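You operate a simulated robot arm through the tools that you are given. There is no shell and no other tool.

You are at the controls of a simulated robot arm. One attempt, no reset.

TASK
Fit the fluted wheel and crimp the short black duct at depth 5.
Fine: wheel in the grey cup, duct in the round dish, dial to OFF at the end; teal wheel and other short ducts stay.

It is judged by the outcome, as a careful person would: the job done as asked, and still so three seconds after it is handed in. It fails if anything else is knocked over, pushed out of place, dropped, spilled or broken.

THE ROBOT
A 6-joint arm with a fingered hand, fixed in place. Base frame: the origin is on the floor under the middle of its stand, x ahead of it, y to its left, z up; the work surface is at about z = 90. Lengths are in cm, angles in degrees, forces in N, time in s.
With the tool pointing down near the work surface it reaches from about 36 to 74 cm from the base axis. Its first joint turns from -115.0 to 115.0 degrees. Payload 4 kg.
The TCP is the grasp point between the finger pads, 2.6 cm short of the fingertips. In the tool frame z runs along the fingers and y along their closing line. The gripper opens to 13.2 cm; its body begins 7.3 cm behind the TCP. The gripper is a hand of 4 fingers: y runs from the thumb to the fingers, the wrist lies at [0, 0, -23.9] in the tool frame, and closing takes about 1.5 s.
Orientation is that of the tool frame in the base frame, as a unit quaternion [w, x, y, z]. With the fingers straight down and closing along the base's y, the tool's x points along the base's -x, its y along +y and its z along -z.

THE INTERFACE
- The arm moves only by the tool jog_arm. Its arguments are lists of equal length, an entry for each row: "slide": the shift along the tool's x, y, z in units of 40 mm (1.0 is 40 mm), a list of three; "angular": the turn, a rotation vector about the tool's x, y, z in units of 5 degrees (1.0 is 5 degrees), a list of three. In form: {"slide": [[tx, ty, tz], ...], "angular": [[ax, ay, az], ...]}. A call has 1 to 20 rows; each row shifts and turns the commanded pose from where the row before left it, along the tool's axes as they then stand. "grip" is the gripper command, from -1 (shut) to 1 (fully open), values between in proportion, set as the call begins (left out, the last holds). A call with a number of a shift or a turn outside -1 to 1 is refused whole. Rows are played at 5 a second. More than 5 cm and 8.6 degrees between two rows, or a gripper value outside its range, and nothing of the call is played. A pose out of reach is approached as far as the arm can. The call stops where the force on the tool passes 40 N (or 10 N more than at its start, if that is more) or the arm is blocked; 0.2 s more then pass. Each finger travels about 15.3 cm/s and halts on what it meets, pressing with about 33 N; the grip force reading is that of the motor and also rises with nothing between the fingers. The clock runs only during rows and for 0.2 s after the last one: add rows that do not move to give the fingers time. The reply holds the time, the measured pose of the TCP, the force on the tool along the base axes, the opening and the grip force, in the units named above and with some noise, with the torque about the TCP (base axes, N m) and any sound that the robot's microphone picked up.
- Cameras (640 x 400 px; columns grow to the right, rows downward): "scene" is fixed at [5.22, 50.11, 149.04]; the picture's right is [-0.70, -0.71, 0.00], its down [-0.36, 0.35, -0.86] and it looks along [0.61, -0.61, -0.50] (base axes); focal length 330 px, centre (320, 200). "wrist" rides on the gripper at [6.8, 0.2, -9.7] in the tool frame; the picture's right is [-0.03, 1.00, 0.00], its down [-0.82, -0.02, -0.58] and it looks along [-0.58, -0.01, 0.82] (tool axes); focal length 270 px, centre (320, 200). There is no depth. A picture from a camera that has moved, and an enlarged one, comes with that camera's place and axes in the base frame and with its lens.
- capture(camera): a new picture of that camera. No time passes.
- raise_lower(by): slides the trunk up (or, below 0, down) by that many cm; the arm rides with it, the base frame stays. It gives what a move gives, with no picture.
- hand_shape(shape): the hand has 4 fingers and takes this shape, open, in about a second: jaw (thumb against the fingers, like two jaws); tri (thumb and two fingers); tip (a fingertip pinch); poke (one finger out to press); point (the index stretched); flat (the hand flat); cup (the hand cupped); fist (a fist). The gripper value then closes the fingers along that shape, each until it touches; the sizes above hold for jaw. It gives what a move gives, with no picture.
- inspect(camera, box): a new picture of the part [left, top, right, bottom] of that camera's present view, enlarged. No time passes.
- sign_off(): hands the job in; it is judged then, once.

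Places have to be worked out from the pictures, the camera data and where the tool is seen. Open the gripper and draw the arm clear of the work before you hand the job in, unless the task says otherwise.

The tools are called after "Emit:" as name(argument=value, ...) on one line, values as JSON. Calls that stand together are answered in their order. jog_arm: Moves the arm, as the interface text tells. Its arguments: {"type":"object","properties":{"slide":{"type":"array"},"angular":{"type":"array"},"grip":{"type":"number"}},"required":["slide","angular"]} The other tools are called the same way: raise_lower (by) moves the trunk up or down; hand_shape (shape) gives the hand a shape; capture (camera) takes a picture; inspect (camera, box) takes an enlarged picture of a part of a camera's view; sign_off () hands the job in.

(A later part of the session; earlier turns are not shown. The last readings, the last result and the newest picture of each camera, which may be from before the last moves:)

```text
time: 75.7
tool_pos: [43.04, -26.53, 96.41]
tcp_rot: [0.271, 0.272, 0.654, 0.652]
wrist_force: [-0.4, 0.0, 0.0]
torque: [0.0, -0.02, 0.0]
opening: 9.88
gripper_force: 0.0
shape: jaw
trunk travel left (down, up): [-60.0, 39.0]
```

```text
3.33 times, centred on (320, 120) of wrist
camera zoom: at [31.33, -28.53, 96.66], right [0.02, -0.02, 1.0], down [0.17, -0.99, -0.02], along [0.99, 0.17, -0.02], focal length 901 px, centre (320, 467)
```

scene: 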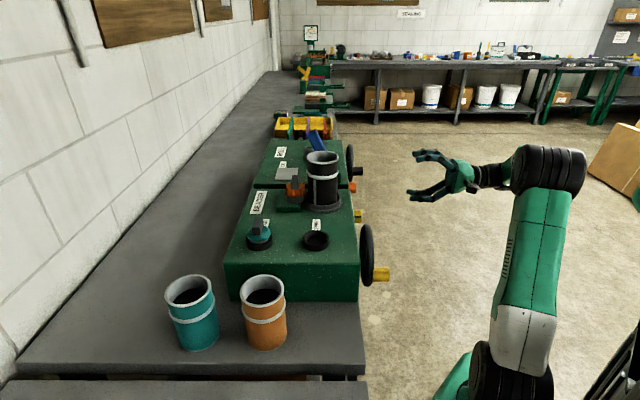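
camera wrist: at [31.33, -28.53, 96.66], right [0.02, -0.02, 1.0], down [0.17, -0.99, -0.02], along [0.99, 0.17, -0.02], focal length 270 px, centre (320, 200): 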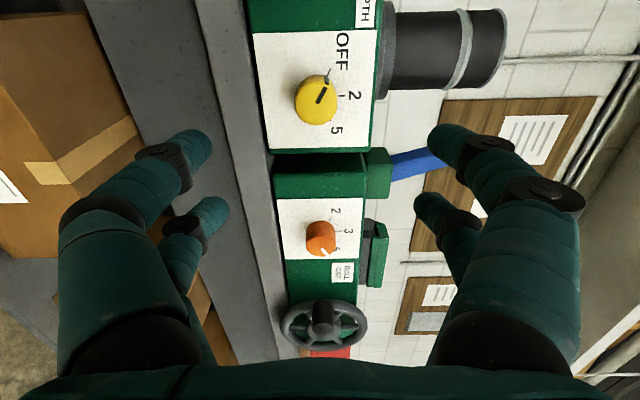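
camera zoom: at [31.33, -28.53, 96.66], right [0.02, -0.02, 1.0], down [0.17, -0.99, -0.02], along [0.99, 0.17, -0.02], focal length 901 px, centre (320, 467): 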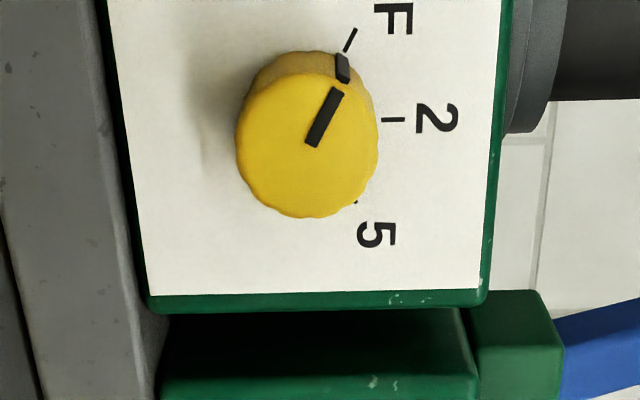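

The dial is centred slightly off the tool axis: u about +0.3 and z about -0.36. Before approaching, I'll correct that, narrow the hand to 6 cm, and test the roll range I need, about 95° one way, out here in free space.

Emit:
jog_arm(slide=[[-0.078, -0.09, 0], [0, 0, 0], [0, 0, 0], [0, 0, 0], [0, 0, 0], [0, 0, 0], [0, 0, 0], [0, 0, 0], [0, 0, 0], [0, 0, 0], [0, 0, 0], [0, 0, 0], [0, 0, 0], [0, 0, 0], [0, 0, 0], [0, 0, 0], [0, 0, 0], [0, 0, 0], [0, 0, 0], [0, 0, 0]], angular=[[0, 0, 0], [0, 0, 1], [0, 0, 1], [0, 0, 1], [0, 0, 1], [0, 0, 1], [0, 0, 1], [0, 0, 1], [0, 0, 1], [0, 0, 1], [0, 0, 1], [0, 0, 1], [0, 0, 1], [0, 0, 1], [0, 0, 1], [0, 0, 1], [0, 0, 1], [0, 0, 1], [0, 0, 1], [0, 0, 1]], grip=-0.09)

Emit:
capture(camera="wrist")

Emit:
capture(camera="scene")

```text
time: 79.9
tool_pos: [43.38, -26.66, 96.07]
tcp_rot: [-0.298, 0.665, 0.241, 0.64]
wrist_force: [0.2, 0.8, 0.5]
torque: [0.04, 0.02, 0.03]
opening: 6.04
gripper_force: 0.1
shape: jaw
trunk travel left (down, up): [-60.0, 39.0]
```

```text
taken
camera wrist: at [37.08, -34.18, 102.95], right [0.7, -0.7, -0.11], down [-0.48, -0.34, -0.81], along [0.53, 0.62, -0.58], focal length 270 px, centre (320, 200)
```

wrist: 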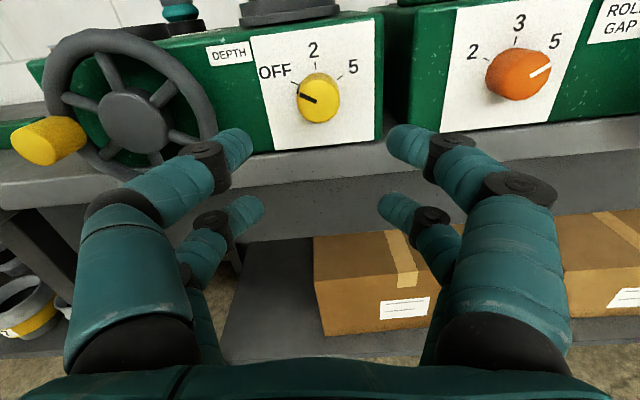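

```text
taken
```

scene: 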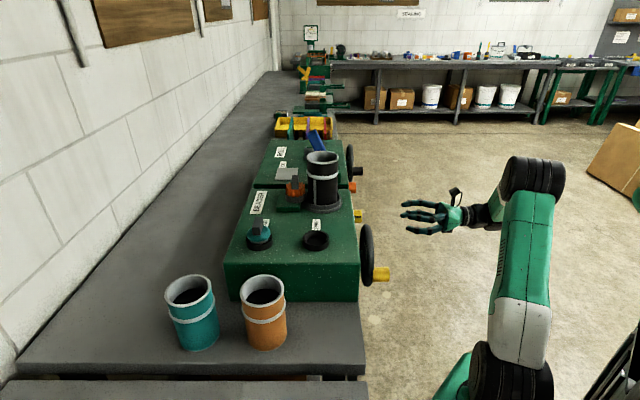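

The roll to 95° works, and from here the panel reads clearly: the dial is at OFF, with 2 and 5 clockwise from it. Now I'll roll back 120° to the starting grip angle, still in free space.

Emit:
jog_arm(slide=[[0, 0, 0], [0, 0, 0], [0, 0, 0], [0, 0, 0], [0, 0, 0], [0, 0, 0], [0, 0, 0], [0, 0, 0], [0, 0, 0], [0, 0, 0], [0, 0, 0], [0, 0, 0], [0, 0, 0], [0, 0, 0], [0, 0, 0], [0, 0, 0], [0, 0, 0], [0, 0, 0], [0, 0, 0], [0, 0, 0]], angular=[[0, 0, -1], [0, 0, -1], [0, 0, -1], [0, 0, -1], [0, 0, -1], [0, 0, -1], [0, 0, -1], [0, 0, -1], [0, 0, -1], [0, 0, -1], [0, 0, -1], [0, 0, -1], [0, 0, -1], [0, 0, -1], [0, 0, -1], [0, 0, -1], [0, 0, -1], [0, 0, -1], [0, 0, -1], [0, 0, -1]])

Emit:
jog_arm(slide=[[0, 0, 0], [0, 0, 0], [0, 0, 0], [0, 0, 0], [0, 0, 0]], angular=[[0, 0, -1], [0, 0, -1], [0, 0, -1], [0, 0, -1], [0, 0, 0]])

Emit:
capture(camera="wrist")

```text
time: 84.1
tool_pos: [43.5, -26.72, 96.09]
tcp_rot: [0.299, 0.243, 0.665, 0.64]
wrist_force: [-0.5, 0.3, -0.6]
torque: [0.0, 0.02, -0.03]
opening: 6.03
gripper_force: 0.0
shape: jaw
trunk travel left (down, up): [-60.0, 39.0]
```

```text
time: 85.3
tool_pos: [43.33, -26.88, 96.03]
tcp_rot: [0.405, 0.123, 0.697, 0.579]
wrist_force: [0.2, 0.5, 0.5]
torque: [0.01, 0.0, -0.02]
opening: 6.05
gripper_force: 0.1
shape: jaw
trunk travel left (down, up): [-60.0, 39.0]
```

```text
taken
camera wrist: at [32.02, -29.25, 93.41], right [-0.28, 0.28, 0.92], down [0.12, -0.94, 0.33], along [0.95, 0.2, 0.23], focal length 270 px, centre (320, 200)
```

wrist: 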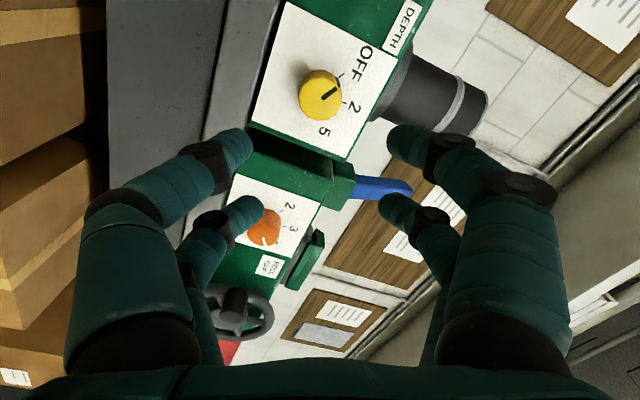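

The start angle is reachable too. I'll zoom in on the dial to get the final centring before approaching.

Emit:
inspect(camera="wrist", box=[260, 50, 380, 140])

```text
4.44 times, centred on (320, 95) of wrist
camera zoom: at [32.02, -29.25, 93.41], right [-0.28, 0.28, 0.92], down [0.12, -0.94, 0.33], along [0.95, 0.2, 0.23], focal length 1201 px, centre (320, 667)
```

zoom: 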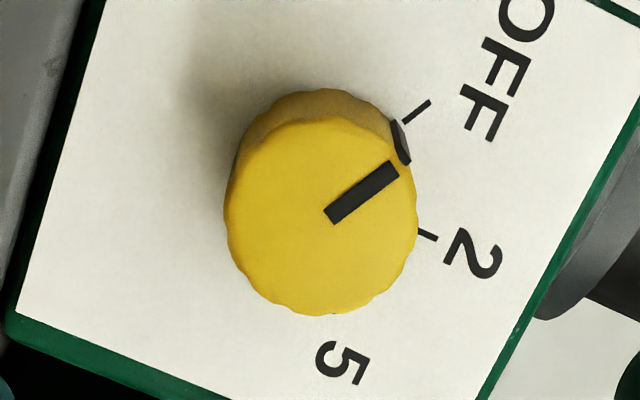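

The knob is on the tool axis, with its cap at v≈27.5 and radius about 2 cm. I'll advance most of the way, then check before the last few centimetres.

Emit:
jog_arm(slide=[[0, 0, 0.7], [0, 0, 0.7], [0, 0, 0.7], [0, 0, 0.6], [0, 0, 0.3], [0, 0, 0]], angular=[[0, 0, 0], [0, 0, 0], [0, 0, 0], [0, 0, 0], [0, 0, 0], [0, 0, 0]])

Emit:
capture(camera="wrist")

Emit:
inspect(camera="scene", box=[320, 180, 440, 270])

```text
time: 86.7
tool_pos: [52.04, -18.39, 96.29]
tcp_rot: [0.406, 0.124, 0.697, 0.578]
wrist_force: [-0.4, -0.2, 0.2]
torque: [0.01, -0.03, 0.0]
opening: 6.05
gripper_force: 0.0
shape: jaw
trunk travel left (down, up): [-60.0, 39.0]
```

```text
taken
camera wrist: at [40.64, -20.79, 93.53], right [-0.28, 0.28, 0.92], down [0.12, -0.94, 0.33], along [0.95, 0.2, 0.23], focal length 270 px, centre (320, 200)
```

wrist: 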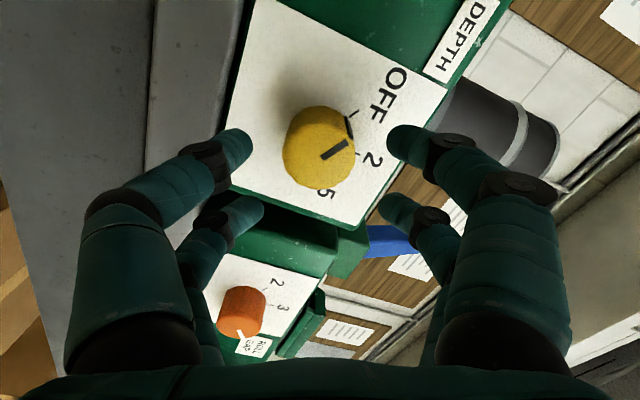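

```text
4.44 times, centred on (380, 225) of scene
camera zoom: at [5.22, 50.11, 149.04], right [-0.7, -0.71, 0.0], down [-0.36, 0.35, -0.86], along [0.61, -0.61, -0.5], focal length 1466 px, centre (53, 89)
```

zoom: 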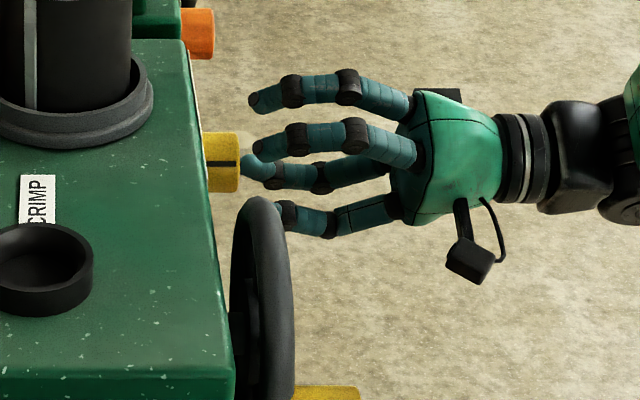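

The fingers straddle the knob's line. I'll zoom to verify the centring before the final advance.

Emit:
inspect(camera="wrist", box=[250, 90, 400, 210])

```text
3.33 times, centred on (325, 150) of wrist
camera zoom: at [40.64, -20.79, 93.53], right [-0.28, 0.28, 0.92], down [0.12, -0.94, 0.33], along [0.95, 0.2, 0.23], focal length 901 px, centre (303, 367)
```

zoom: 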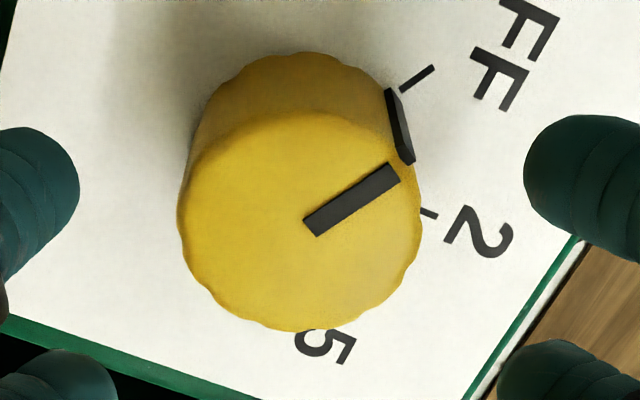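

The knob is well centred, within about 1.5 mm. I'll nudge that out and advance the final 3 cm so the fingers sit around the knob.

Emit:
jog_arm(slide=[[0.03, 0, 0], [0, 0, 0.25], [0, 0, 0.25], [0, 0, 0.25], [0, 0, 0]], angular=[[0, 0, 0], [0, 0, 0], [0, 0, 0], [0, 0, 0], [0, 0, 0]])

Emit:
capture(camera="wrist")

Emit:
inspect(camera="scene", box=[320, 180, 440, 270])

```text
time: 87.9
tool_pos: [54.03, -16.1, 96.06]
tcp_rot: [0.406, 0.123, 0.697, 0.579]
wrist_force: [-0.4, 0.3, -0.1]
torque: [0.02, 0.02, 0.01]
opening: 6.07
gripper_force: 0.0
shape: jaw
trunk travel left (down, up): [-60.0, 39.0]
```

```text
taken
camera wrist: at [42.58, -18.5, 93.43], right [-0.28, 0.28, 0.92], down [0.12, -0.94, 0.33], along [0.95, 0.2, 0.23], focal length 270 px, centre (320, 200)
```

wrist: 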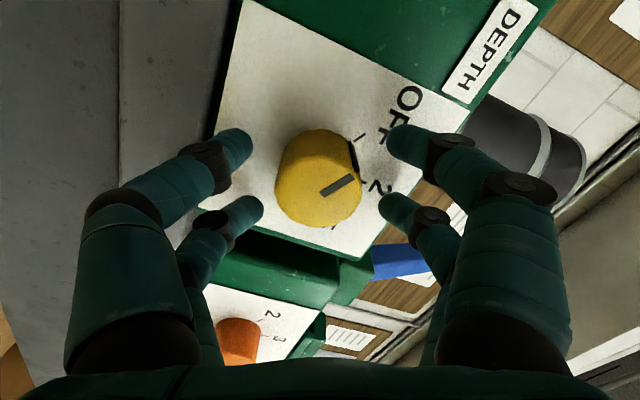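

```text
4.44 times, centred on (380, 225) of scene
camera zoom: at [5.22, 50.11, 149.04], right [-0.7, -0.71, 0.0], down [-0.36, 0.35, -0.86], along [0.61, -0.61, -0.5], focal length 1466 px, centre (53, 89)
```

zoom: 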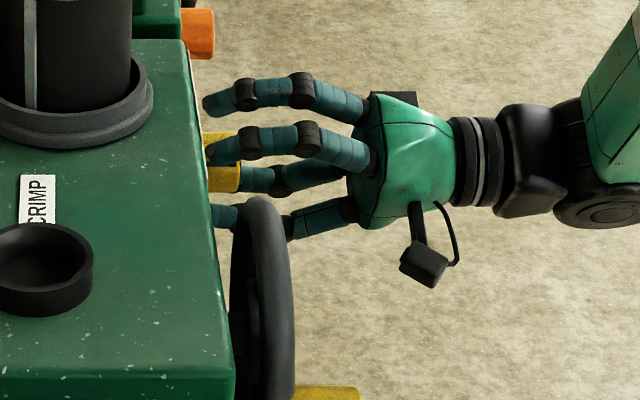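

The fingers are around the knob and it's centred. I'll close the grip on it.

Emit:
jog_arm(slide=[[0, 0, 0], [0, 0, 0], [0, 0, 0], [0, 0, 0], [0, 0, 0], [0, 0, 0], [0, 0, 0]], angular=[[0, 0, 0], [0, 0, 0], [0, 0, 0], [0, 0, 0], [0, 0, 0], [0, 0, 0], [0, 0, 0]], grip=-1)

Emit:
capture(camera="wrist")

```text
time: 89.5
tool_pos: [54.0, -16.05, 96.13]
tcp_rot: [0.405, 0.124, 0.697, 0.579]
wrist_force: [8.4, 0.9, 3.8]
torque: [0.15, -0.16, -0.04]
opening: 1.64
gripper_force: 33.7
shape: jaw
trunk travel left (down, up): [-60.0, 39.0]
```

```text
taken
camera wrist: at [42.62, -18.5, 93.42], right [-0.28, 0.28, 0.92], down [0.12, -0.94, 0.33], along [0.95, 0.2, 0.23], focal length 270 px, centre (320, 200)
```

wrist: 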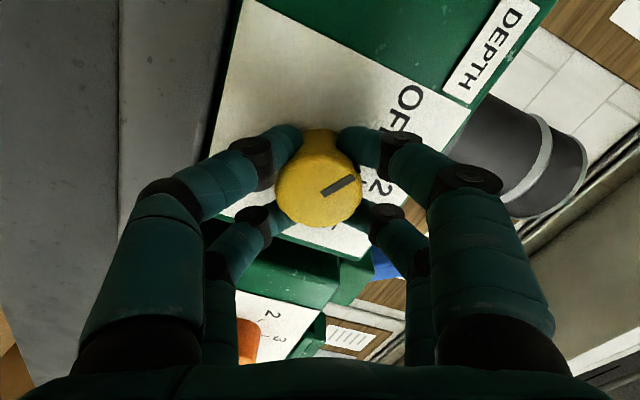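

The knob is gripped by all four fingertips. I'll start turning it clockwise, +30° first, and check that the pointer follows.

Emit:
jog_arm(slide=[[0, 0, 0], [0, 0, 0], [0, 0, 0], [0, 0, 0], [0, 0, 0], [0, 0, 0], [0, 0, 0]], angular=[[0, 0, 1], [0, 0, 1], [0, 0, 1], [0, 0, 1], [0, 0, 1], [0, 0, 1], [0, 0, 0]])

Emit:
capture(camera="wrist")

```text
time: 91.1
tool_pos: [53.99, -16.14, 95.94]
tcp_rot: [0.242, 0.3, 0.64, 0.665]
wrist_force: [7.9, -1.9, 6.3]
torque: [0.23, -0.21, -0.15]
opening: 1.62
gripper_force: 32.5
shape: jaw
trunk travel left (down, up): [-60.0, 39.0]
```

```text
taken
camera wrist: at [42.28, -18.14, 96.89], right [0.08, -0.08, 0.99], down [0.16, -0.98, -0.09], along [0.98, 0.17, -0.07], focal length 270 px, centre (320, 200)
```

wrist: 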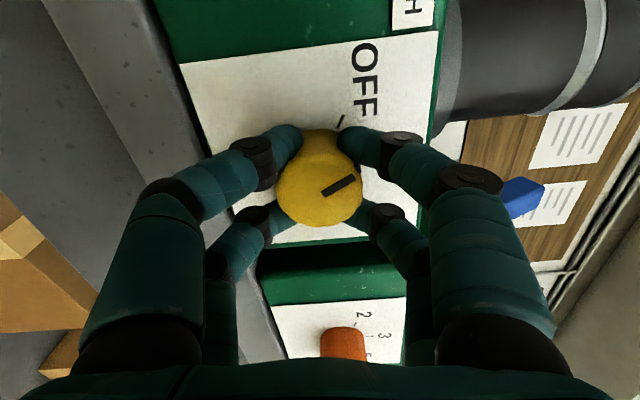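

The pointer turned with the hand. I'll continue the remaining 90° towards 5.

Emit:
jog_arm(slide=[[0, 0, 0], [0, 0, 0], [0, 0, 0], [0, 0, 0], [0, 0, 0], [0, 0, 0], [0, 0, 0], [0, 0, 0], [0, 0, 0], [0, 0, 0], [0, 0, 0], [0, 0, 0], [0, 0, 0], [0, 0, 0], [0, 0, 0], [0, 0, 0], [0, 0, 0]], angular=[[0, 0, 1], [0, 0, 1], [0, 0, 1], [0, 0, 1], [0, 0, 1], [0, 0, 1], [0, 0, 1], [0, 0, 1], [0, 0, 1], [0, 0, 1], [0, 0, 1], [0, 0, 1], [0, 0, 1], [0, 0, 1], [0, 0, 1], [0, 0, 1], [0, 0, 0]])

Emit:
capture(camera="wrist")

Emit:
inspect(camera="wrist", box=[230, 80, 410, 240])

```text
time: 94.7
tool_pos: [54.03, -16.12, 95.89]
tcp_rot: [-0.243, 0.642, 0.298, 0.663]
wrist_force: [-3.0, -5.7, -10.2]
torque: [-0.19, 0.19, -0.18]
opening: 1.63
gripper_force: 32.9
shape: jaw
trunk travel left (down, up): [-60.0, 39.0]
```

```text
taken
camera wrist: at [46.81, -22.65, 102.88], right [0.7, -0.71, 0.06], down [-0.38, -0.44, -0.81], along [0.6, 0.55, -0.58], focal length 270 px, centre (320, 200)
```

wrist: 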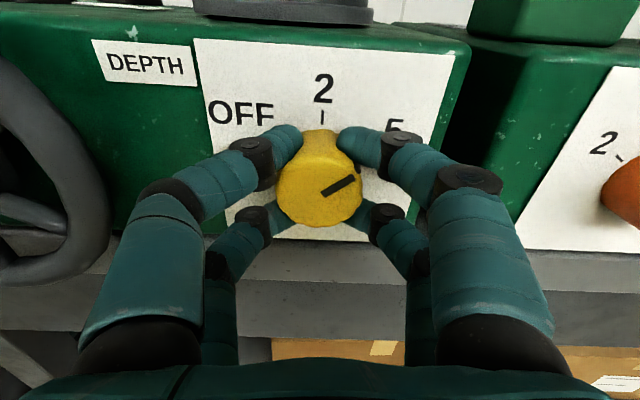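

```text
2.50 times, centred on (320, 160) of wrist
camera zoom: at [46.81, -22.65, 102.88], right [0.7, -0.71, 0.06], down [-0.38, -0.44, -0.81], along [0.6, 0.55, -0.58], focal length 676 px, centre (320, 300)
```

zoom: 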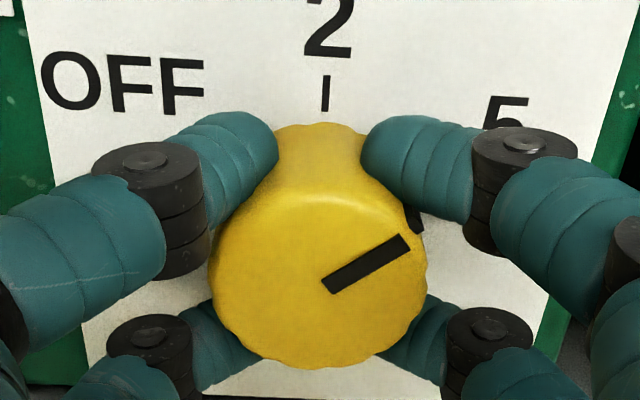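

The pointer is at about +50°, since I've turned 110° so far. I'll add the last 10° to line up with 5.

Emit:
jog_arm(slide=[[0, 0, 0], [0, 0, 0], [0, 0, 0]], angular=[[0, 0, 1], [0, 0, 1], [0, 0, 0]])

Emit:
inspect(camera="wrist", box=[230, 80, 410, 240])

```text
time: 95.5
tool_pos: [53.98, -16.06, 95.98]
tcp_rot: [-0.299, 0.666, 0.241, 0.64]
wrist_force: [-2.8, -1.0, -9.0]
torque: [-0.46, -0.14, -0.07]
opening: 1.64
gripper_force: 33.8
shape: jaw
trunk travel left (down, up): [-60.0, 39.0]
```

```text
2.50 times, centred on (320, 160) of wrist
camera zoom: at [47.65, -23.5, 102.85], right [0.7, -0.7, -0.11], down [-0.48, -0.34, -0.81], along [0.53, 0.62, -0.58], focal length 676 px, centre (320, 300)
```

zoom: 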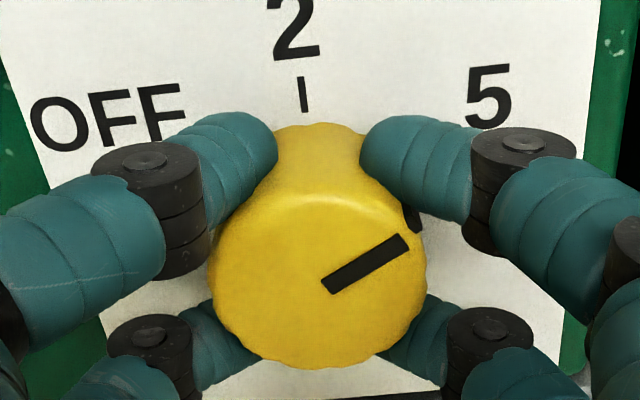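

The dial should be at 5 now. I'll open the fingers and back straight off to see it clearly.

Emit:
jog_arm(slide=[[0, 0, 0], [0, 0, 0], [0, 0, 0], [0, 0, 0]], angular=[[0, 0, 0], [0, 0, 0], [0, 0, 0], [0, 0, 0]], grip=-0.09)

Emit:
jog_arm(slide=[[0, 0, -0.4], [0, 0, -0.8], [0, 0, -0.8], [0, 0, -0.8], [0, 0, 0]], angular=[[0, 0, 0], [0, 0, 0], [0, 0, 0], [0, 0, 0], [0, 0, 0]])

Emit:
capture(camera="wrist")

Emit:
inspect(camera="wrist", box=[240, 20, 400, 150])

```text
time: 96.5
tool_pos: [54.06, -16.07, 95.97]
tcp_rot: [-0.298, 0.665, 0.241, 0.641]
wrist_force: [0.0, 1.0, 0.7]
torque: [-0.01, -0.01, 0.0]
opening: 5.95
gripper_force: 0.0
shape: jaw
trunk travel left (down, up): [-60.0, 39.0]
```

```text
time: 97.7
tool_pos: [46.11, -23.9, 96.04]
tcp_rot: [-0.298, 0.666, 0.24, 0.641]
wrist_force: [0.9, 0.7, -0.3]
torque: [-0.02, -0.01, -0.02]
opening: 5.96
gripper_force: 0.0
shape: jaw
trunk travel left (down, up): [-60.0, 39.0]
```

```text
taken
camera wrist: at [39.76, -31.4, 102.93], right [0.7, -0.7, -0.11], down [-0.48, -0.34, -0.81], along [0.53, 0.62, -0.58], focal length 270 px, centre (320, 200)
```

wrist: 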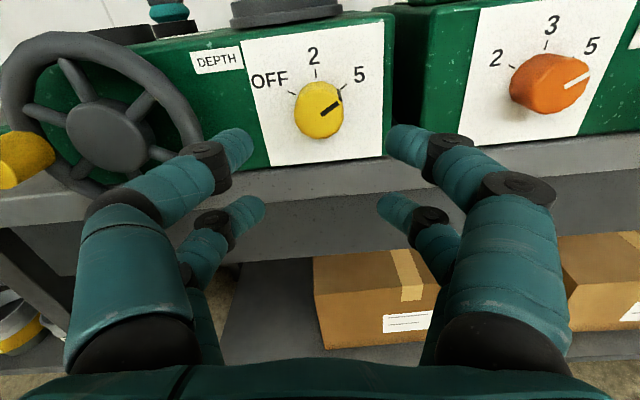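

```text
3.08 times, centred on (320, 85) of wrist
camera zoom: at [39.76, -31.4, 102.93], right [0.7, -0.7, -0.11], down [-0.48, -0.34, -0.81], along [0.53, 0.62, -0.58], focal length 832 px, centre (320, 554)
```

zoom: 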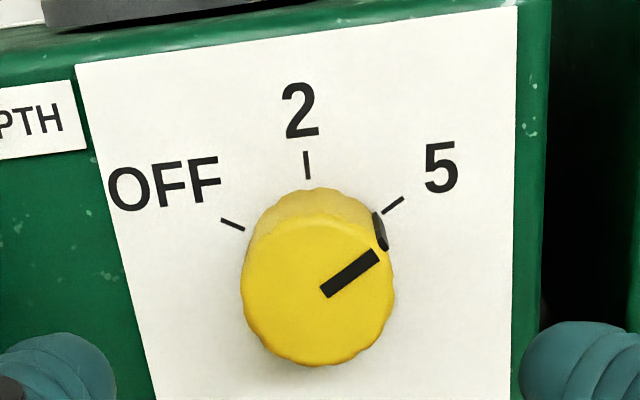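

The dial points squarely at 5. Next is the crank wheel, whose handle is closer to the base, so I'll raise the hand and lower the trunk another 20 cm to keep the wrist reachable there.

Emit:
jog_arm(slide=[[0.83, -0.0745, -0.3], [0.83, -0.0745, -0.3], [0.83, -0.0745, -0.3], [0.83, -0.0745, 0], [0.83, -0.0745, 0], [0.83, -0.0745, 0], [0, 0, 0]], angular=[[0, 0, 0], [0, 0, 0], [0, 0, 0], [0, 0, 0], [0, 0, 0], [0, 0, 0], [0, 0, 0]])

Emit:
raise_lower(by=-20)

Emit:
capture(camera="scene")

```text
time: 99.3
tool_pos: [43.39, -26.35, 116.1]
tcp_rot: [-0.297, 0.665, 0.242, 0.641]
wrist_force: [-0.3, -0.1, 0.5]
torque: [0.02, 0.01, 0.02]
opening: 5.97
gripper_force: 0.2
shape: jaw
trunk travel left (down, up): [-60.0, 39.0]
```

```text
time: 101.5
tool_pos: [43.44, -26.47, 95.91]
tcp_rot: [-0.298, 0.665, 0.242, 0.64]
wrist_force: [0.2, -0.2, -0.2]
torque: [-0.01, 0.03, 0.02]
opening: 5.98
gripper_force: 0.0
shape: jaw
trunk travel left (down, up): [-40.0, 59.0]
```

```text
taken
```

scene: 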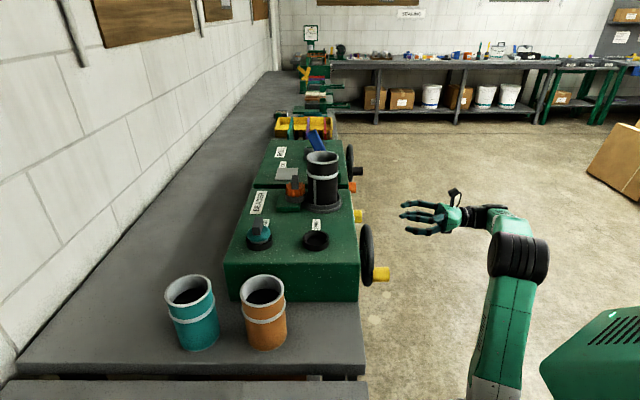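

The hand is still level at the same height. I'll slide it left, in the aisle, to face the crank wheel.

Emit:
jog_arm(slide=[[-0.078, -0.883, 0], [-0.078, -0.883, 0], [-0.078, -0.883, 0], [-0.078, -0.883, 0], [-0.078, -0.883, 0], [0, 0, 0]], angular=[[0, 0, 0], [0, 0, 0], [0, 0, 0], [0, 0, 0], [0, 0, 0], [0, 0, 0]])

Emit:
capture(camera="wrist")

Emit:
capture(camera="scene")

```text
time: 102.9
tool_pos: [31.15, -13.87, 95.9]
tcp_rot: [-0.297, 0.666, 0.241, 0.64]
wrist_force: [0.7, -0.3, 0.3]
torque: [0.0, 0.0, -0.01]
opening: 5.97
gripper_force: 0.1
shape: jaw
trunk travel left (down, up): [-40.0, 59.0]
```

```text
taken
camera wrist: at [24.76, -21.32, 102.77], right [0.7, -0.7, -0.11], down [-0.48, -0.34, -0.81], along [0.53, 0.62, -0.58], focal length 270 px, centre (320, 200)
```

wrist: 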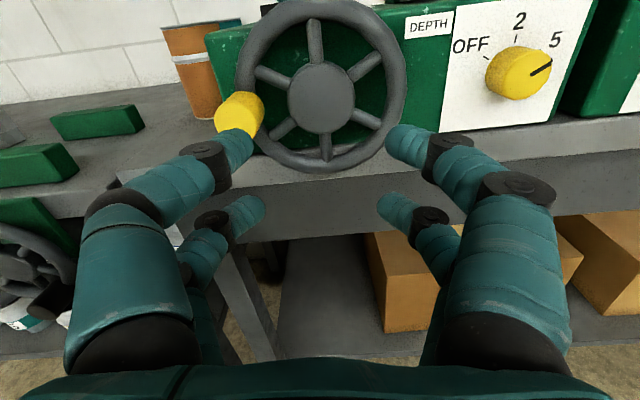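

```text
taken
```

scene: 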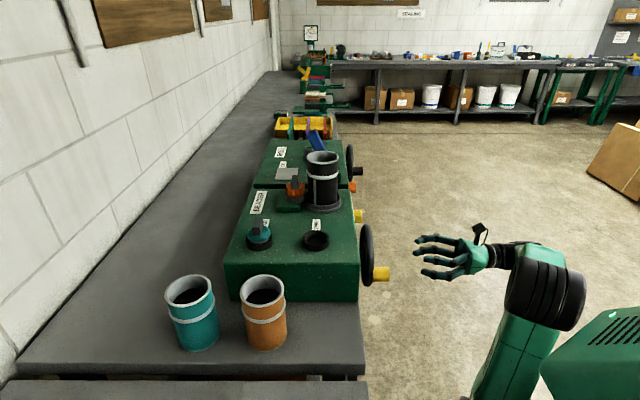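

I now have a straight view of the crank wheel with its handle at about 9 o'clock. I'll zoom in to measure the hub and handle.

Emit:
inspect(camera="wrist", box=[200, 0, 420, 180])

Emit:
inspect(camera="scene", box=[340, 215, 410, 295])

```text
2.22 times, centred on (310, 90) of wrist
camera zoom: at [24.76, -21.32, 102.77], right [0.7, -0.7, -0.11], down [-0.48, -0.34, -0.81], along [0.53, 0.62, -0.58], focal length 601 px, centre (342, 444)
```

zoom: 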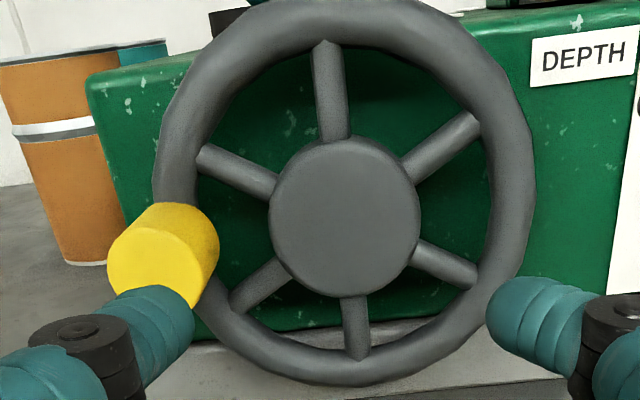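

```text
5.00 times, centred on (375, 255) of scene
camera zoom: at [5.22, 50.11, 149.04], right [-0.7, -0.71, 0.0], down [-0.36, 0.35, -0.86], along [0.61, -0.61, -0.5], focal length 1649 px, centre (45, -75)
```

zoom: 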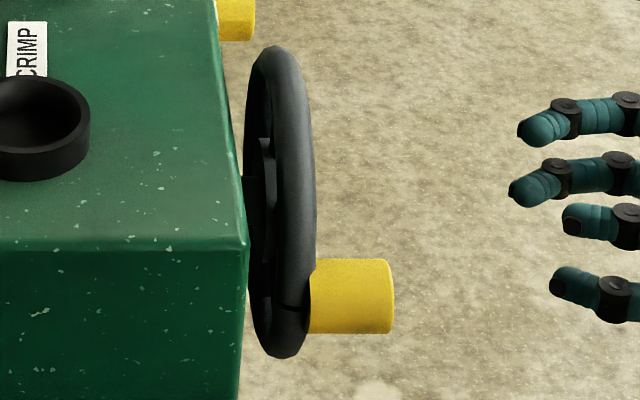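

The hub centre is at u≈32.2, z≈96.4, and the handle is at exactly 9 o'clock, 6.8 cm out, with its tip at v≈23.35. I'll line the hand up with the handle while still well in front of it.

Emit:
jog_arm(slide=[[-0.013, -0.54, 0], [-0.013, -0.54, 0], [0, -0.54, 0], [0, 0, 0]], angular=[[0, 0, 0], [0, 0, 0], [0, 0, 0], [0, 0, 0]])

Emit:
capture(camera="wrist")

Emit:
inspect(camera="wrist", box=[240, 60, 400, 180])

```text
time: 103.9
tool_pos: [29.35, -8.46, 95.14]
tcp_rot: [-0.299, 0.665, 0.242, 0.64]
wrist_force: [0.3, 0.3, 0.3]
torque: [0.0, 0.0, -0.01]
opening: 5.97
gripper_force: 0.0
shape: jaw
out of reach, approached as far as the arm can: row 1, 2, 3
trunk travel left (down, up): [-40.0, 59.0]
```

```text
taken
camera wrist: at [23.02, -15.88, 102.07], right [0.7, -0.7, -0.11], down [-0.48, -0.34, -0.81], along [0.53, 0.62, -0.58], focal length 270 px, centre (320, 200)
```

wrist: 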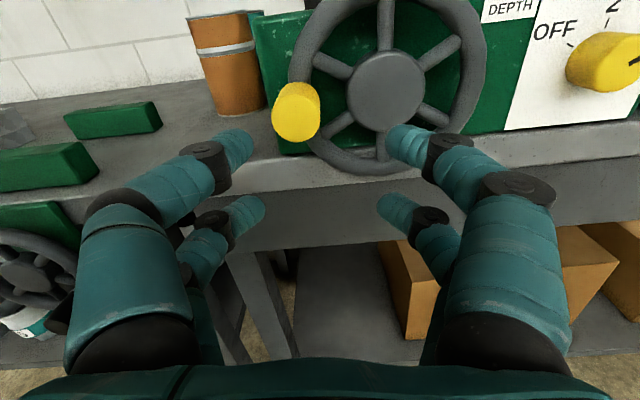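

```text
3.33 times, centred on (320, 120) of wrist
camera zoom: at [23.02, -15.88, 102.07], right [0.7, -0.7, -0.11], down [-0.48, -0.34, -0.81], along [0.53, 0.62, -0.58], focal length 901 px, centre (320, 467)
```

zoom: 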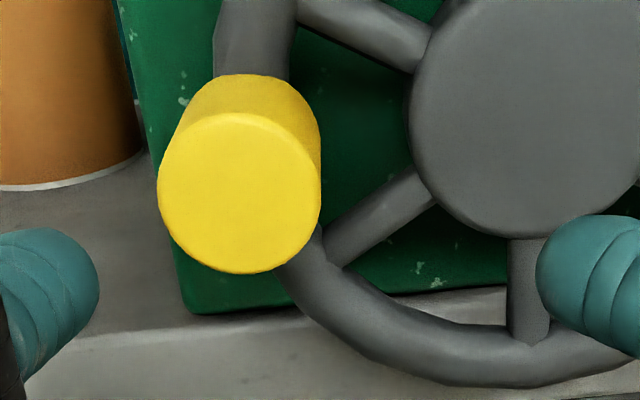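

The handle's left position is inside the arm's minimum reach at this trunk height. I'll raise the hand and drop the trunk another 15 cm to open up the geometry.

Emit:
jog_arm(slide=[[0.8, -0.072, 0], [0.8, -0.072, 0], [0.8, -0.072, 0], [0.8, -0.072, 0], [0.8, -0.072, 0], [0, 0, 0]], angular=[[0, 0, 0], [0, 0, 0], [0, 0, 0], [0, 0, 0], [0, 0, 0], [0, 0, 0]])

Emit:
raise_lower(by=-15)

Emit:
capture(camera="wrist")

Emit:
capture(camera="scene")

```text
time: 105.3
tool_pos: [31.67, -7.62, 111.0]
tcp_rot: [-0.298, 0.665, 0.242, 0.641]
wrist_force: [0.2, 0.0, 1.2]
torque: [0.01, 0.0, 0.03]
opening: 5.95
gripper_force: 0.0
shape: jaw
out of reach, approached as far as the arm can: row 1, 2, 3, 4
trunk travel left (down, up): [-40.0, 59.0]
```

```text
time: 107.0
tool_pos: [31.69, -7.62, 95.89]
tcp_rot: [-0.298, 0.666, 0.24, 0.64]
wrist_force: [-0.4, -0.2, 0.0]
torque: [-0.02, -0.01, -0.01]
opening: 5.95
gripper_force: 0.0
shape: jaw
trunk travel left (down, up): [-25.0, 74.0]
```

```text
taken
camera wrist: at [25.33, -15.09, 102.79], right [0.7, -0.7, -0.11], down [-0.48, -0.34, -0.81], along [0.53, 0.62, -0.58], focal length 270 px, centre (320, 200)
```

wrist: 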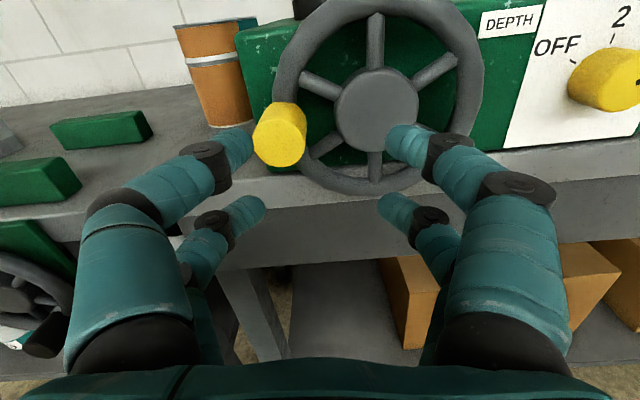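

```text
taken
```

scene: 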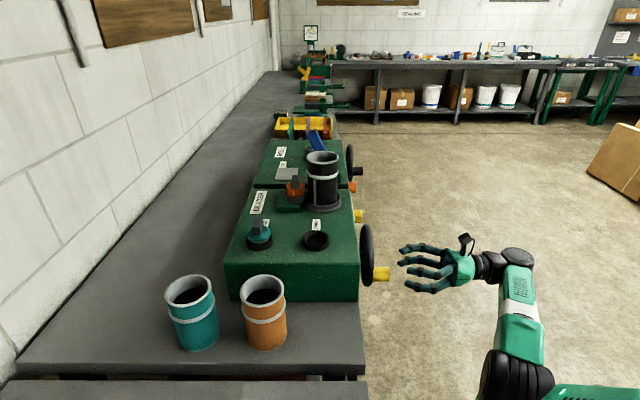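

There's reach again. I'll roll the hand back 50° to a mid-range angle so that joint limits don't interfere during cranking.

Emit:
jog_arm(slide=[[0, 0, -0.3], [0, 0, 0], [0, 0, 0], [0, 0, 0], [0, 0, 0], [0, 0, 0], [0, 0, 0], [0, 0, 0], [0, 0, 0], [0, 0, 0], [0, 0, 0]], angular=[[0, 0, -1], [0, 0, -1], [0, 0, -1], [0, 0, -1], [0, 0, -1], [0, 0, -1], [0, 0, -1], [0, 0, -1], [0, 0, -1], [0, 0, -1], [0, 0, 0]])

Emit:
capture(camera="wrist")

```text
time: 109.4
tool_pos: [31.82, -8.23, 95.94]
tcp_rot: [0.002, 0.501, 0.5, 0.707]
wrist_force: [-0.3, 0.4, 1.2]
torque: [-0.01, -0.01, 0.01]
opening: 5.95
gripper_force: 0.1
shape: jaw
out of reach, approached as far as the arm can: row 1
trunk travel left (down, up): [-25.0, 74.0]
```

```text
taken
camera wrist: at [21.59, -11.69, 100.89], right [0.51, -0.51, 0.69], down [-0.01, -0.81, -0.59], along [0.86, 0.29, -0.42], focal length 270 px, centre (320, 200)
```

wrist: 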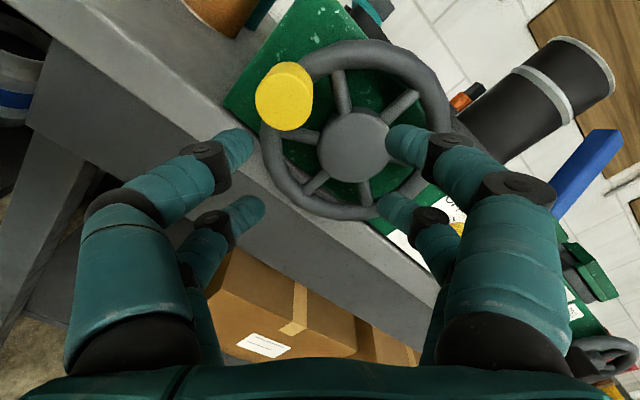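

Roll is now 45°. I'll shift to put the hand on the handle's axis.

Emit:
jog_arm(slide=[[0.3, -0.2225, 0], [0.3, -0.2225, 0], [0, 0, 0]], angular=[[0, 0, 0], [0, 0, 0], [0, 0, 0]])

Emit:
capture(camera="wrist")

Emit:
inspect(camera="wrist", box=[230, 70, 410, 210])

```text
time: 110.2
tool_pos: [30.95, -5.66, 96.07]
tcp_rot: [0.001, 0.502, 0.499, 0.707]
wrist_force: [-0.1, -0.1, -0.2]
torque: [-0.02, 0.01, -0.03]
opening: 5.97
gripper_force: 0.1
shape: jaw
out of reach, approached as far as the arm can: row 1, 2
trunk travel left (down, up): [-25.0, 74.0]
```

```text
taken
camera wrist: at [20.7, -9.13, 101.27], right [0.51, -0.51, 0.69], down [-0.01, -0.81, -0.59], along [0.86, 0.29, -0.42], focal length 270 px, centre (320, 200)
```

wrist: 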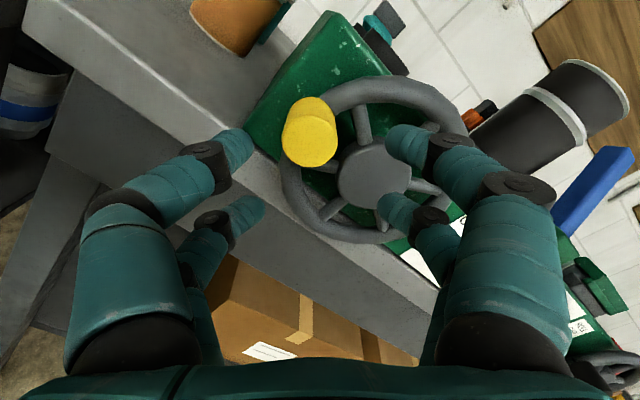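

```text
2.86 times, centred on (320, 140) of wrist
camera zoom: at [20.7, -9.13, 101.27], right [0.51, -0.51, 0.69], down [-0.01, -0.81, -0.59], along [0.86, 0.29, -0.42], focal length 772 px, centre (320, 371)
```

zoom: 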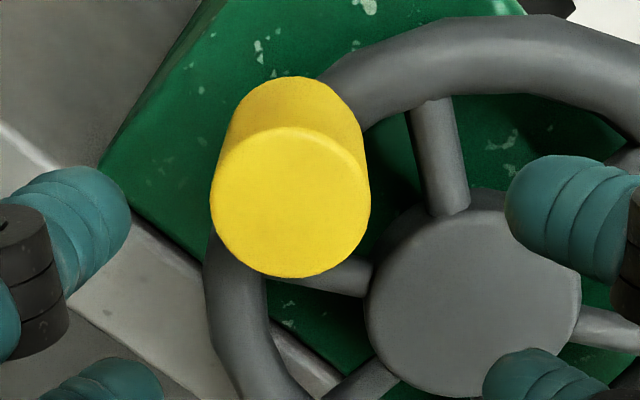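

I'm still at a shoulder limit. A lower trunk relaxes that, so I'll raise the hand, lower the trunk another 15 cm and roll the wrist back toward its mid-range.

Emit:
jog_arm(slide=[[0.45, 0.45, -0.3], [0.55, 0.55, -0.3], [0.55, 0.55, 0], [0.55, 0.55, 0], [0.55, 0.55, 0], [0, 0, 0], [0, 0, 0], [0, 0, 0], [0, 0, 0], [0, 0, 0], [0, 0, 0], [0, 0, 0], [0, 0, 0], [0, 0, 0], [0, 0, 0], [0, 0, 0]], angular=[[0, 0, 0], [0, 0, 0], [0, 0, 0], [0, 0, 0], [0, 0, 0], [0, 0, -1], [0, 0, -1], [0, 0, -1], [0, 0, -1], [0, 0, -1], [0, 0, -1], [0, 0, -1], [0, 0, -1], [0, 0, -1], [0, 0, -1], [0, 0, 0]])

Emit:
raise_lower(by=-15)

Emit:
capture(camera="wrist")

Emit:
capture(camera="scene")

```text
time: 113.6
tool_pos: [31.08, -6.67, 111.49]
tcp_rot: [0.299, 0.243, 0.664, 0.641]
wrist_force: [0.4, 0.6, -0.1]
torque: [-0.02, -0.01, -0.01]
opening: 5.91
gripper_force: 0.1
shape: jaw
out of reach, approached as far as the arm can: row 1, 2
trunk travel left (down, up): [-25.0, 74.0]
```

```text
time: 115.4
tool_pos: [31.29, -6.66, 96.54]
tcp_rot: [0.298, 0.243, 0.665, 0.64]
wrist_force: [-0.6, -1.0, -0.2]
torque: [0.02, -0.01, 0.0]
opening: 5.94
gripper_force: 0.0
shape: jaw
trunk travel left (down, up): [-10.0, 89.0]
```

```text
taken
camera wrist: at [19.47, -8.65, 96.15], right [-0.04, 0.04, 1.0], down [0.17, -0.98, 0.05], along [0.99, 0.17, 0.03], focal length 270 px, centre (320, 200)
```

wrist: 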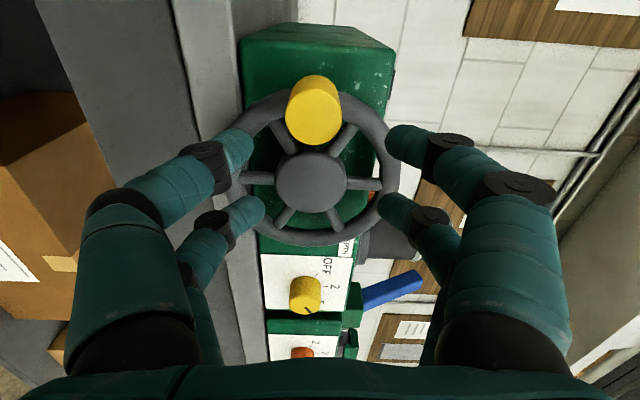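

```text
taken
```

scene: 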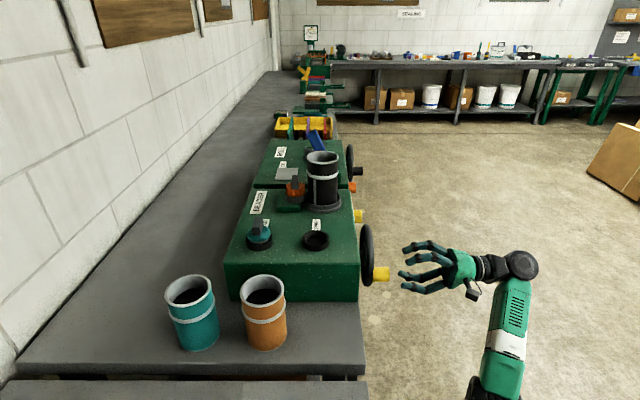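

The geometry is good now: the hand is level, in front of the handle and at a comfortable roll. I'll move onto the handle's axis.

Emit:
jog_arm(slide=[[0.18, -0.005, 0], [0.187, -0.006, 0], [0, 0, 0]], angular=[[0, 0, 0], [0, 0, 0], [0, 0, 0]])

Emit:
inspect(camera="wrist", box=[220, 60, 420, 260])

```text
time: 116.2
tool_pos: [30.17, -5.65, 96.4]
tcp_rot: [0.299, 0.243, 0.664, 0.64]
wrist_force: [-0.1, -0.3, 0.0]
torque: [0.0, -0.01, 0.0]
opening: 5.95
gripper_force: 0.0
shape: jaw
trunk travel left (down, up): [-10.0, 89.0]
```

```text
2.00 times, centred on (320, 160) of wrist
camera zoom: at [18.47, -7.65, 96.02], right [-0.04, 0.04, 1.0], down [0.17, -0.98, 0.05], along [0.99, 0.17, 0.03], focal length 541 px, centre (320, 280)
```

zoom: 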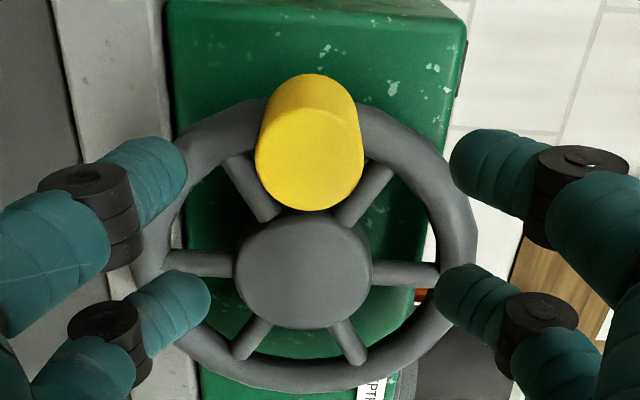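

The handle is within 3 mm of the tool axis. I'll correct that and advance until the fingers surround the handle, stopping short of the rim.

Emit:
jog_arm(slide=[[0.05, -0.04, 0], [0, 0, 0.45], [0, 0, 0.45], [0, 0, 0.4], [0, 0, 0.38], [0, 0, 0]], angular=[[0, 0, 0], [0, 0, 0], [0, 0, 0], [0, 0, 0], [0, 0, 0], [0, 0, 0]])

Emit:
capture(camera="wrist")

Emit:
inspect(camera="scene", box=[330, 200, 450, 310])

```text
time: 117.6
tool_pos: [34.57, -0.6, 96.02]
tcp_rot: [0.3, 0.243, 0.664, 0.64]
wrist_force: [-8.9, -6.7, -0.1]
torque: [0.16, -0.29, -0.18]
opening: 5.99
gripper_force: 0.0
shape: jaw
trunk travel left (down, up): [-10.0, 89.0]
```

```text
taken
camera wrist: at [22.99, -2.67, 95.84], right [-0.04, 0.04, 1.0], down [0.17, -0.98, 0.05], along [0.99, 0.17, 0.04], focal length 270 px, centre (320, 200)
```

wrist: 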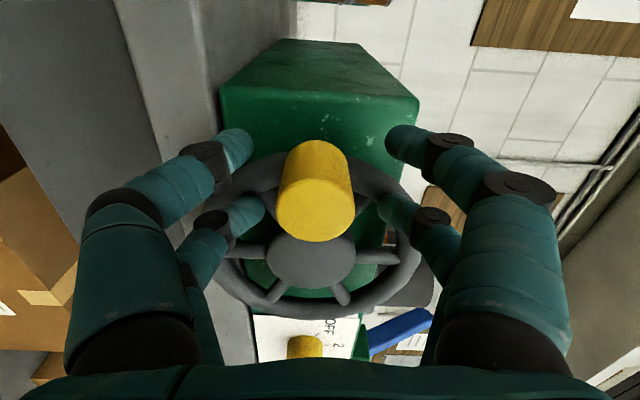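

```text
3.64 times, centred on (390, 255) of scene
camera zoom: at [5.22, 50.11, 149.04], right [-0.7, -0.71, 0.0], down [-0.36, 0.35, -0.86], along [0.61, -0.61, -0.5], focal length 1199 px, centre (66, 0)
```

zoom: 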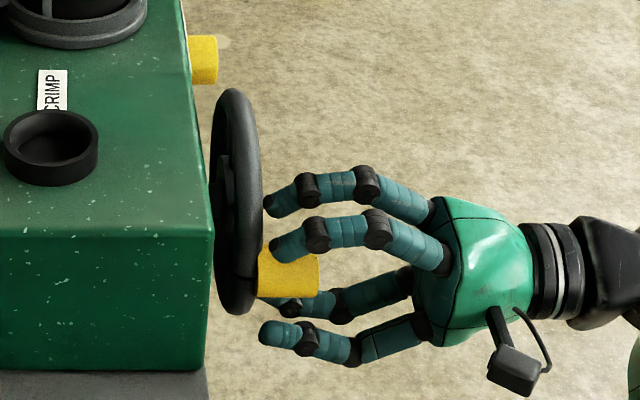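

The fingertips lightly touched the rim, about 11 N back along the axis. I'll back off 5 mm and close around the handle.

Emit:
jog_arm(slide=[[0, 0, -0.13], [0, 0, 0]], angular=[[0, 0, 0], [0, 0, 0]])

Emit:
jog_arm(slide=[[0, 0, 0], [0, 0, 0], [0, 0, 0], [0, 0, 0], [0, 0, 0], [0, 0, 0]], angular=[[0, 0, 0], [0, 0, 0], [0, 0, 0], [0, 0, 0], [0, 0, 0], [0, 0, 0]], grip=-1)

Emit:
capture(camera="wrist")

```text
time: 118.2
tool_pos: [34.41, -1.06, 96.19]
tcp_rot: [0.299, 0.242, 0.665, 0.64]
wrist_force: [0.8, -0.3, -0.5]
torque: [0.0, 0.01, -0.04]
opening: 5.99
gripper_force: 0.1
shape: jaw
trunk travel left (down, up): [-10.0, 89.0]
```

```text
time: 119.6
tool_pos: [34.45, -1.06, 96.15]
tcp_rot: [0.299, 0.242, 0.665, 0.64]
wrist_force: [7.6, 3.7, 10.4]
torque: [0.23, -0.24, -0.16]
opening: 0.48
gripper_force: 33.3
shape: jaw
trunk travel left (down, up): [-10.0, 89.0]
```

```text
taken
camera wrist: at [22.71, -3.01, 95.81], right [-0.04, 0.04, 1.0], down [0.17, -0.98, 0.05], along [0.99, 0.17, 0.03], focal length 270 px, centre (320, 200)
```

wrist: 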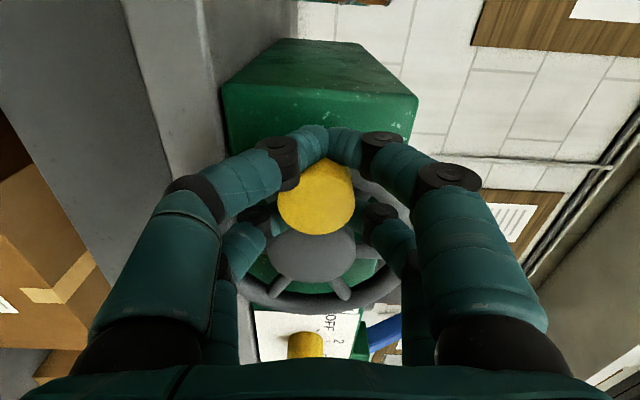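

The handle is caged by the four fingers. I'll loosen slightly so it can turn inside the hand, then start cranking clockwise with a first 30° to check resistance and motion.

Emit:
jog_arm(slide=[[0, 0, 0], [0, 0, 0], [-0.0515, 0.2918, 0], [-0.1013, 0.2784, 0], [-0.1482, 0.2566, 0], [0, 0, 0]], angular=[[0, 0, 0], [0, 0, 0], [0, 0, 0], [0, 0, 0], [0, 0, 0], [0, 0, 0]], grip=-0.85)

Emit:
capture(camera="wrist")

Emit:
inspect(camera="scene", box=[250, 130, 450, 310])

```text
time: 121.0
tool_pos: [35.05, -1.67, 99.65]
tcp_rot: [0.299, 0.242, 0.666, 0.64]
wrist_force: [-11.3, 10.0, 1.1]
torque: [0.17, 0.19, 0.2]
opening: 0.94
gripper_force: 0.1
shape: jaw
trunk travel left (down, up): [-10.0, 89.0]
```

```text
taken
camera wrist: at [23.33, -3.59, 99.25], right [-0.04, 0.05, 1.0], down [0.17, -0.98, 0.05], along [0.98, 0.17, 0.04], focal length 270 px, centre (320, 200)
```

wrist: 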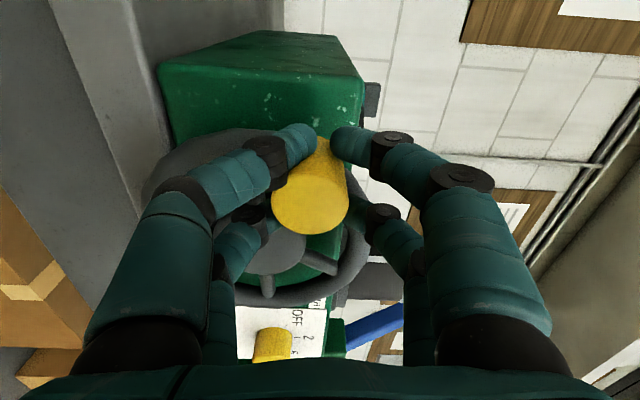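

```text
2.22 times, centred on (350, 220) of scene
camera zoom: at [5.22, 50.11, 149.04], right [-0.7, -0.71, 0.0], down [-0.36, 0.35, -0.86], along [0.61, -0.61, -0.5], focal length 733 px, centre (253, 156)
```

zoom: 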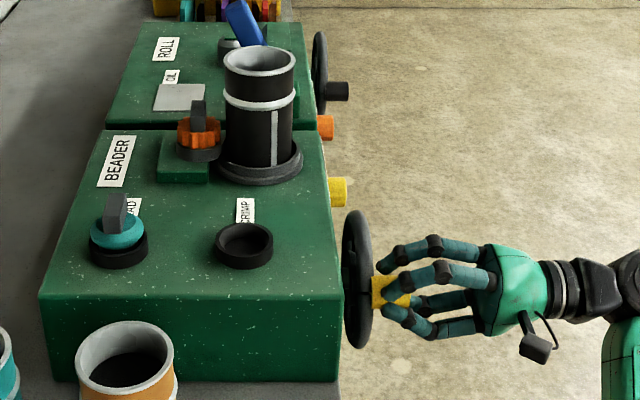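

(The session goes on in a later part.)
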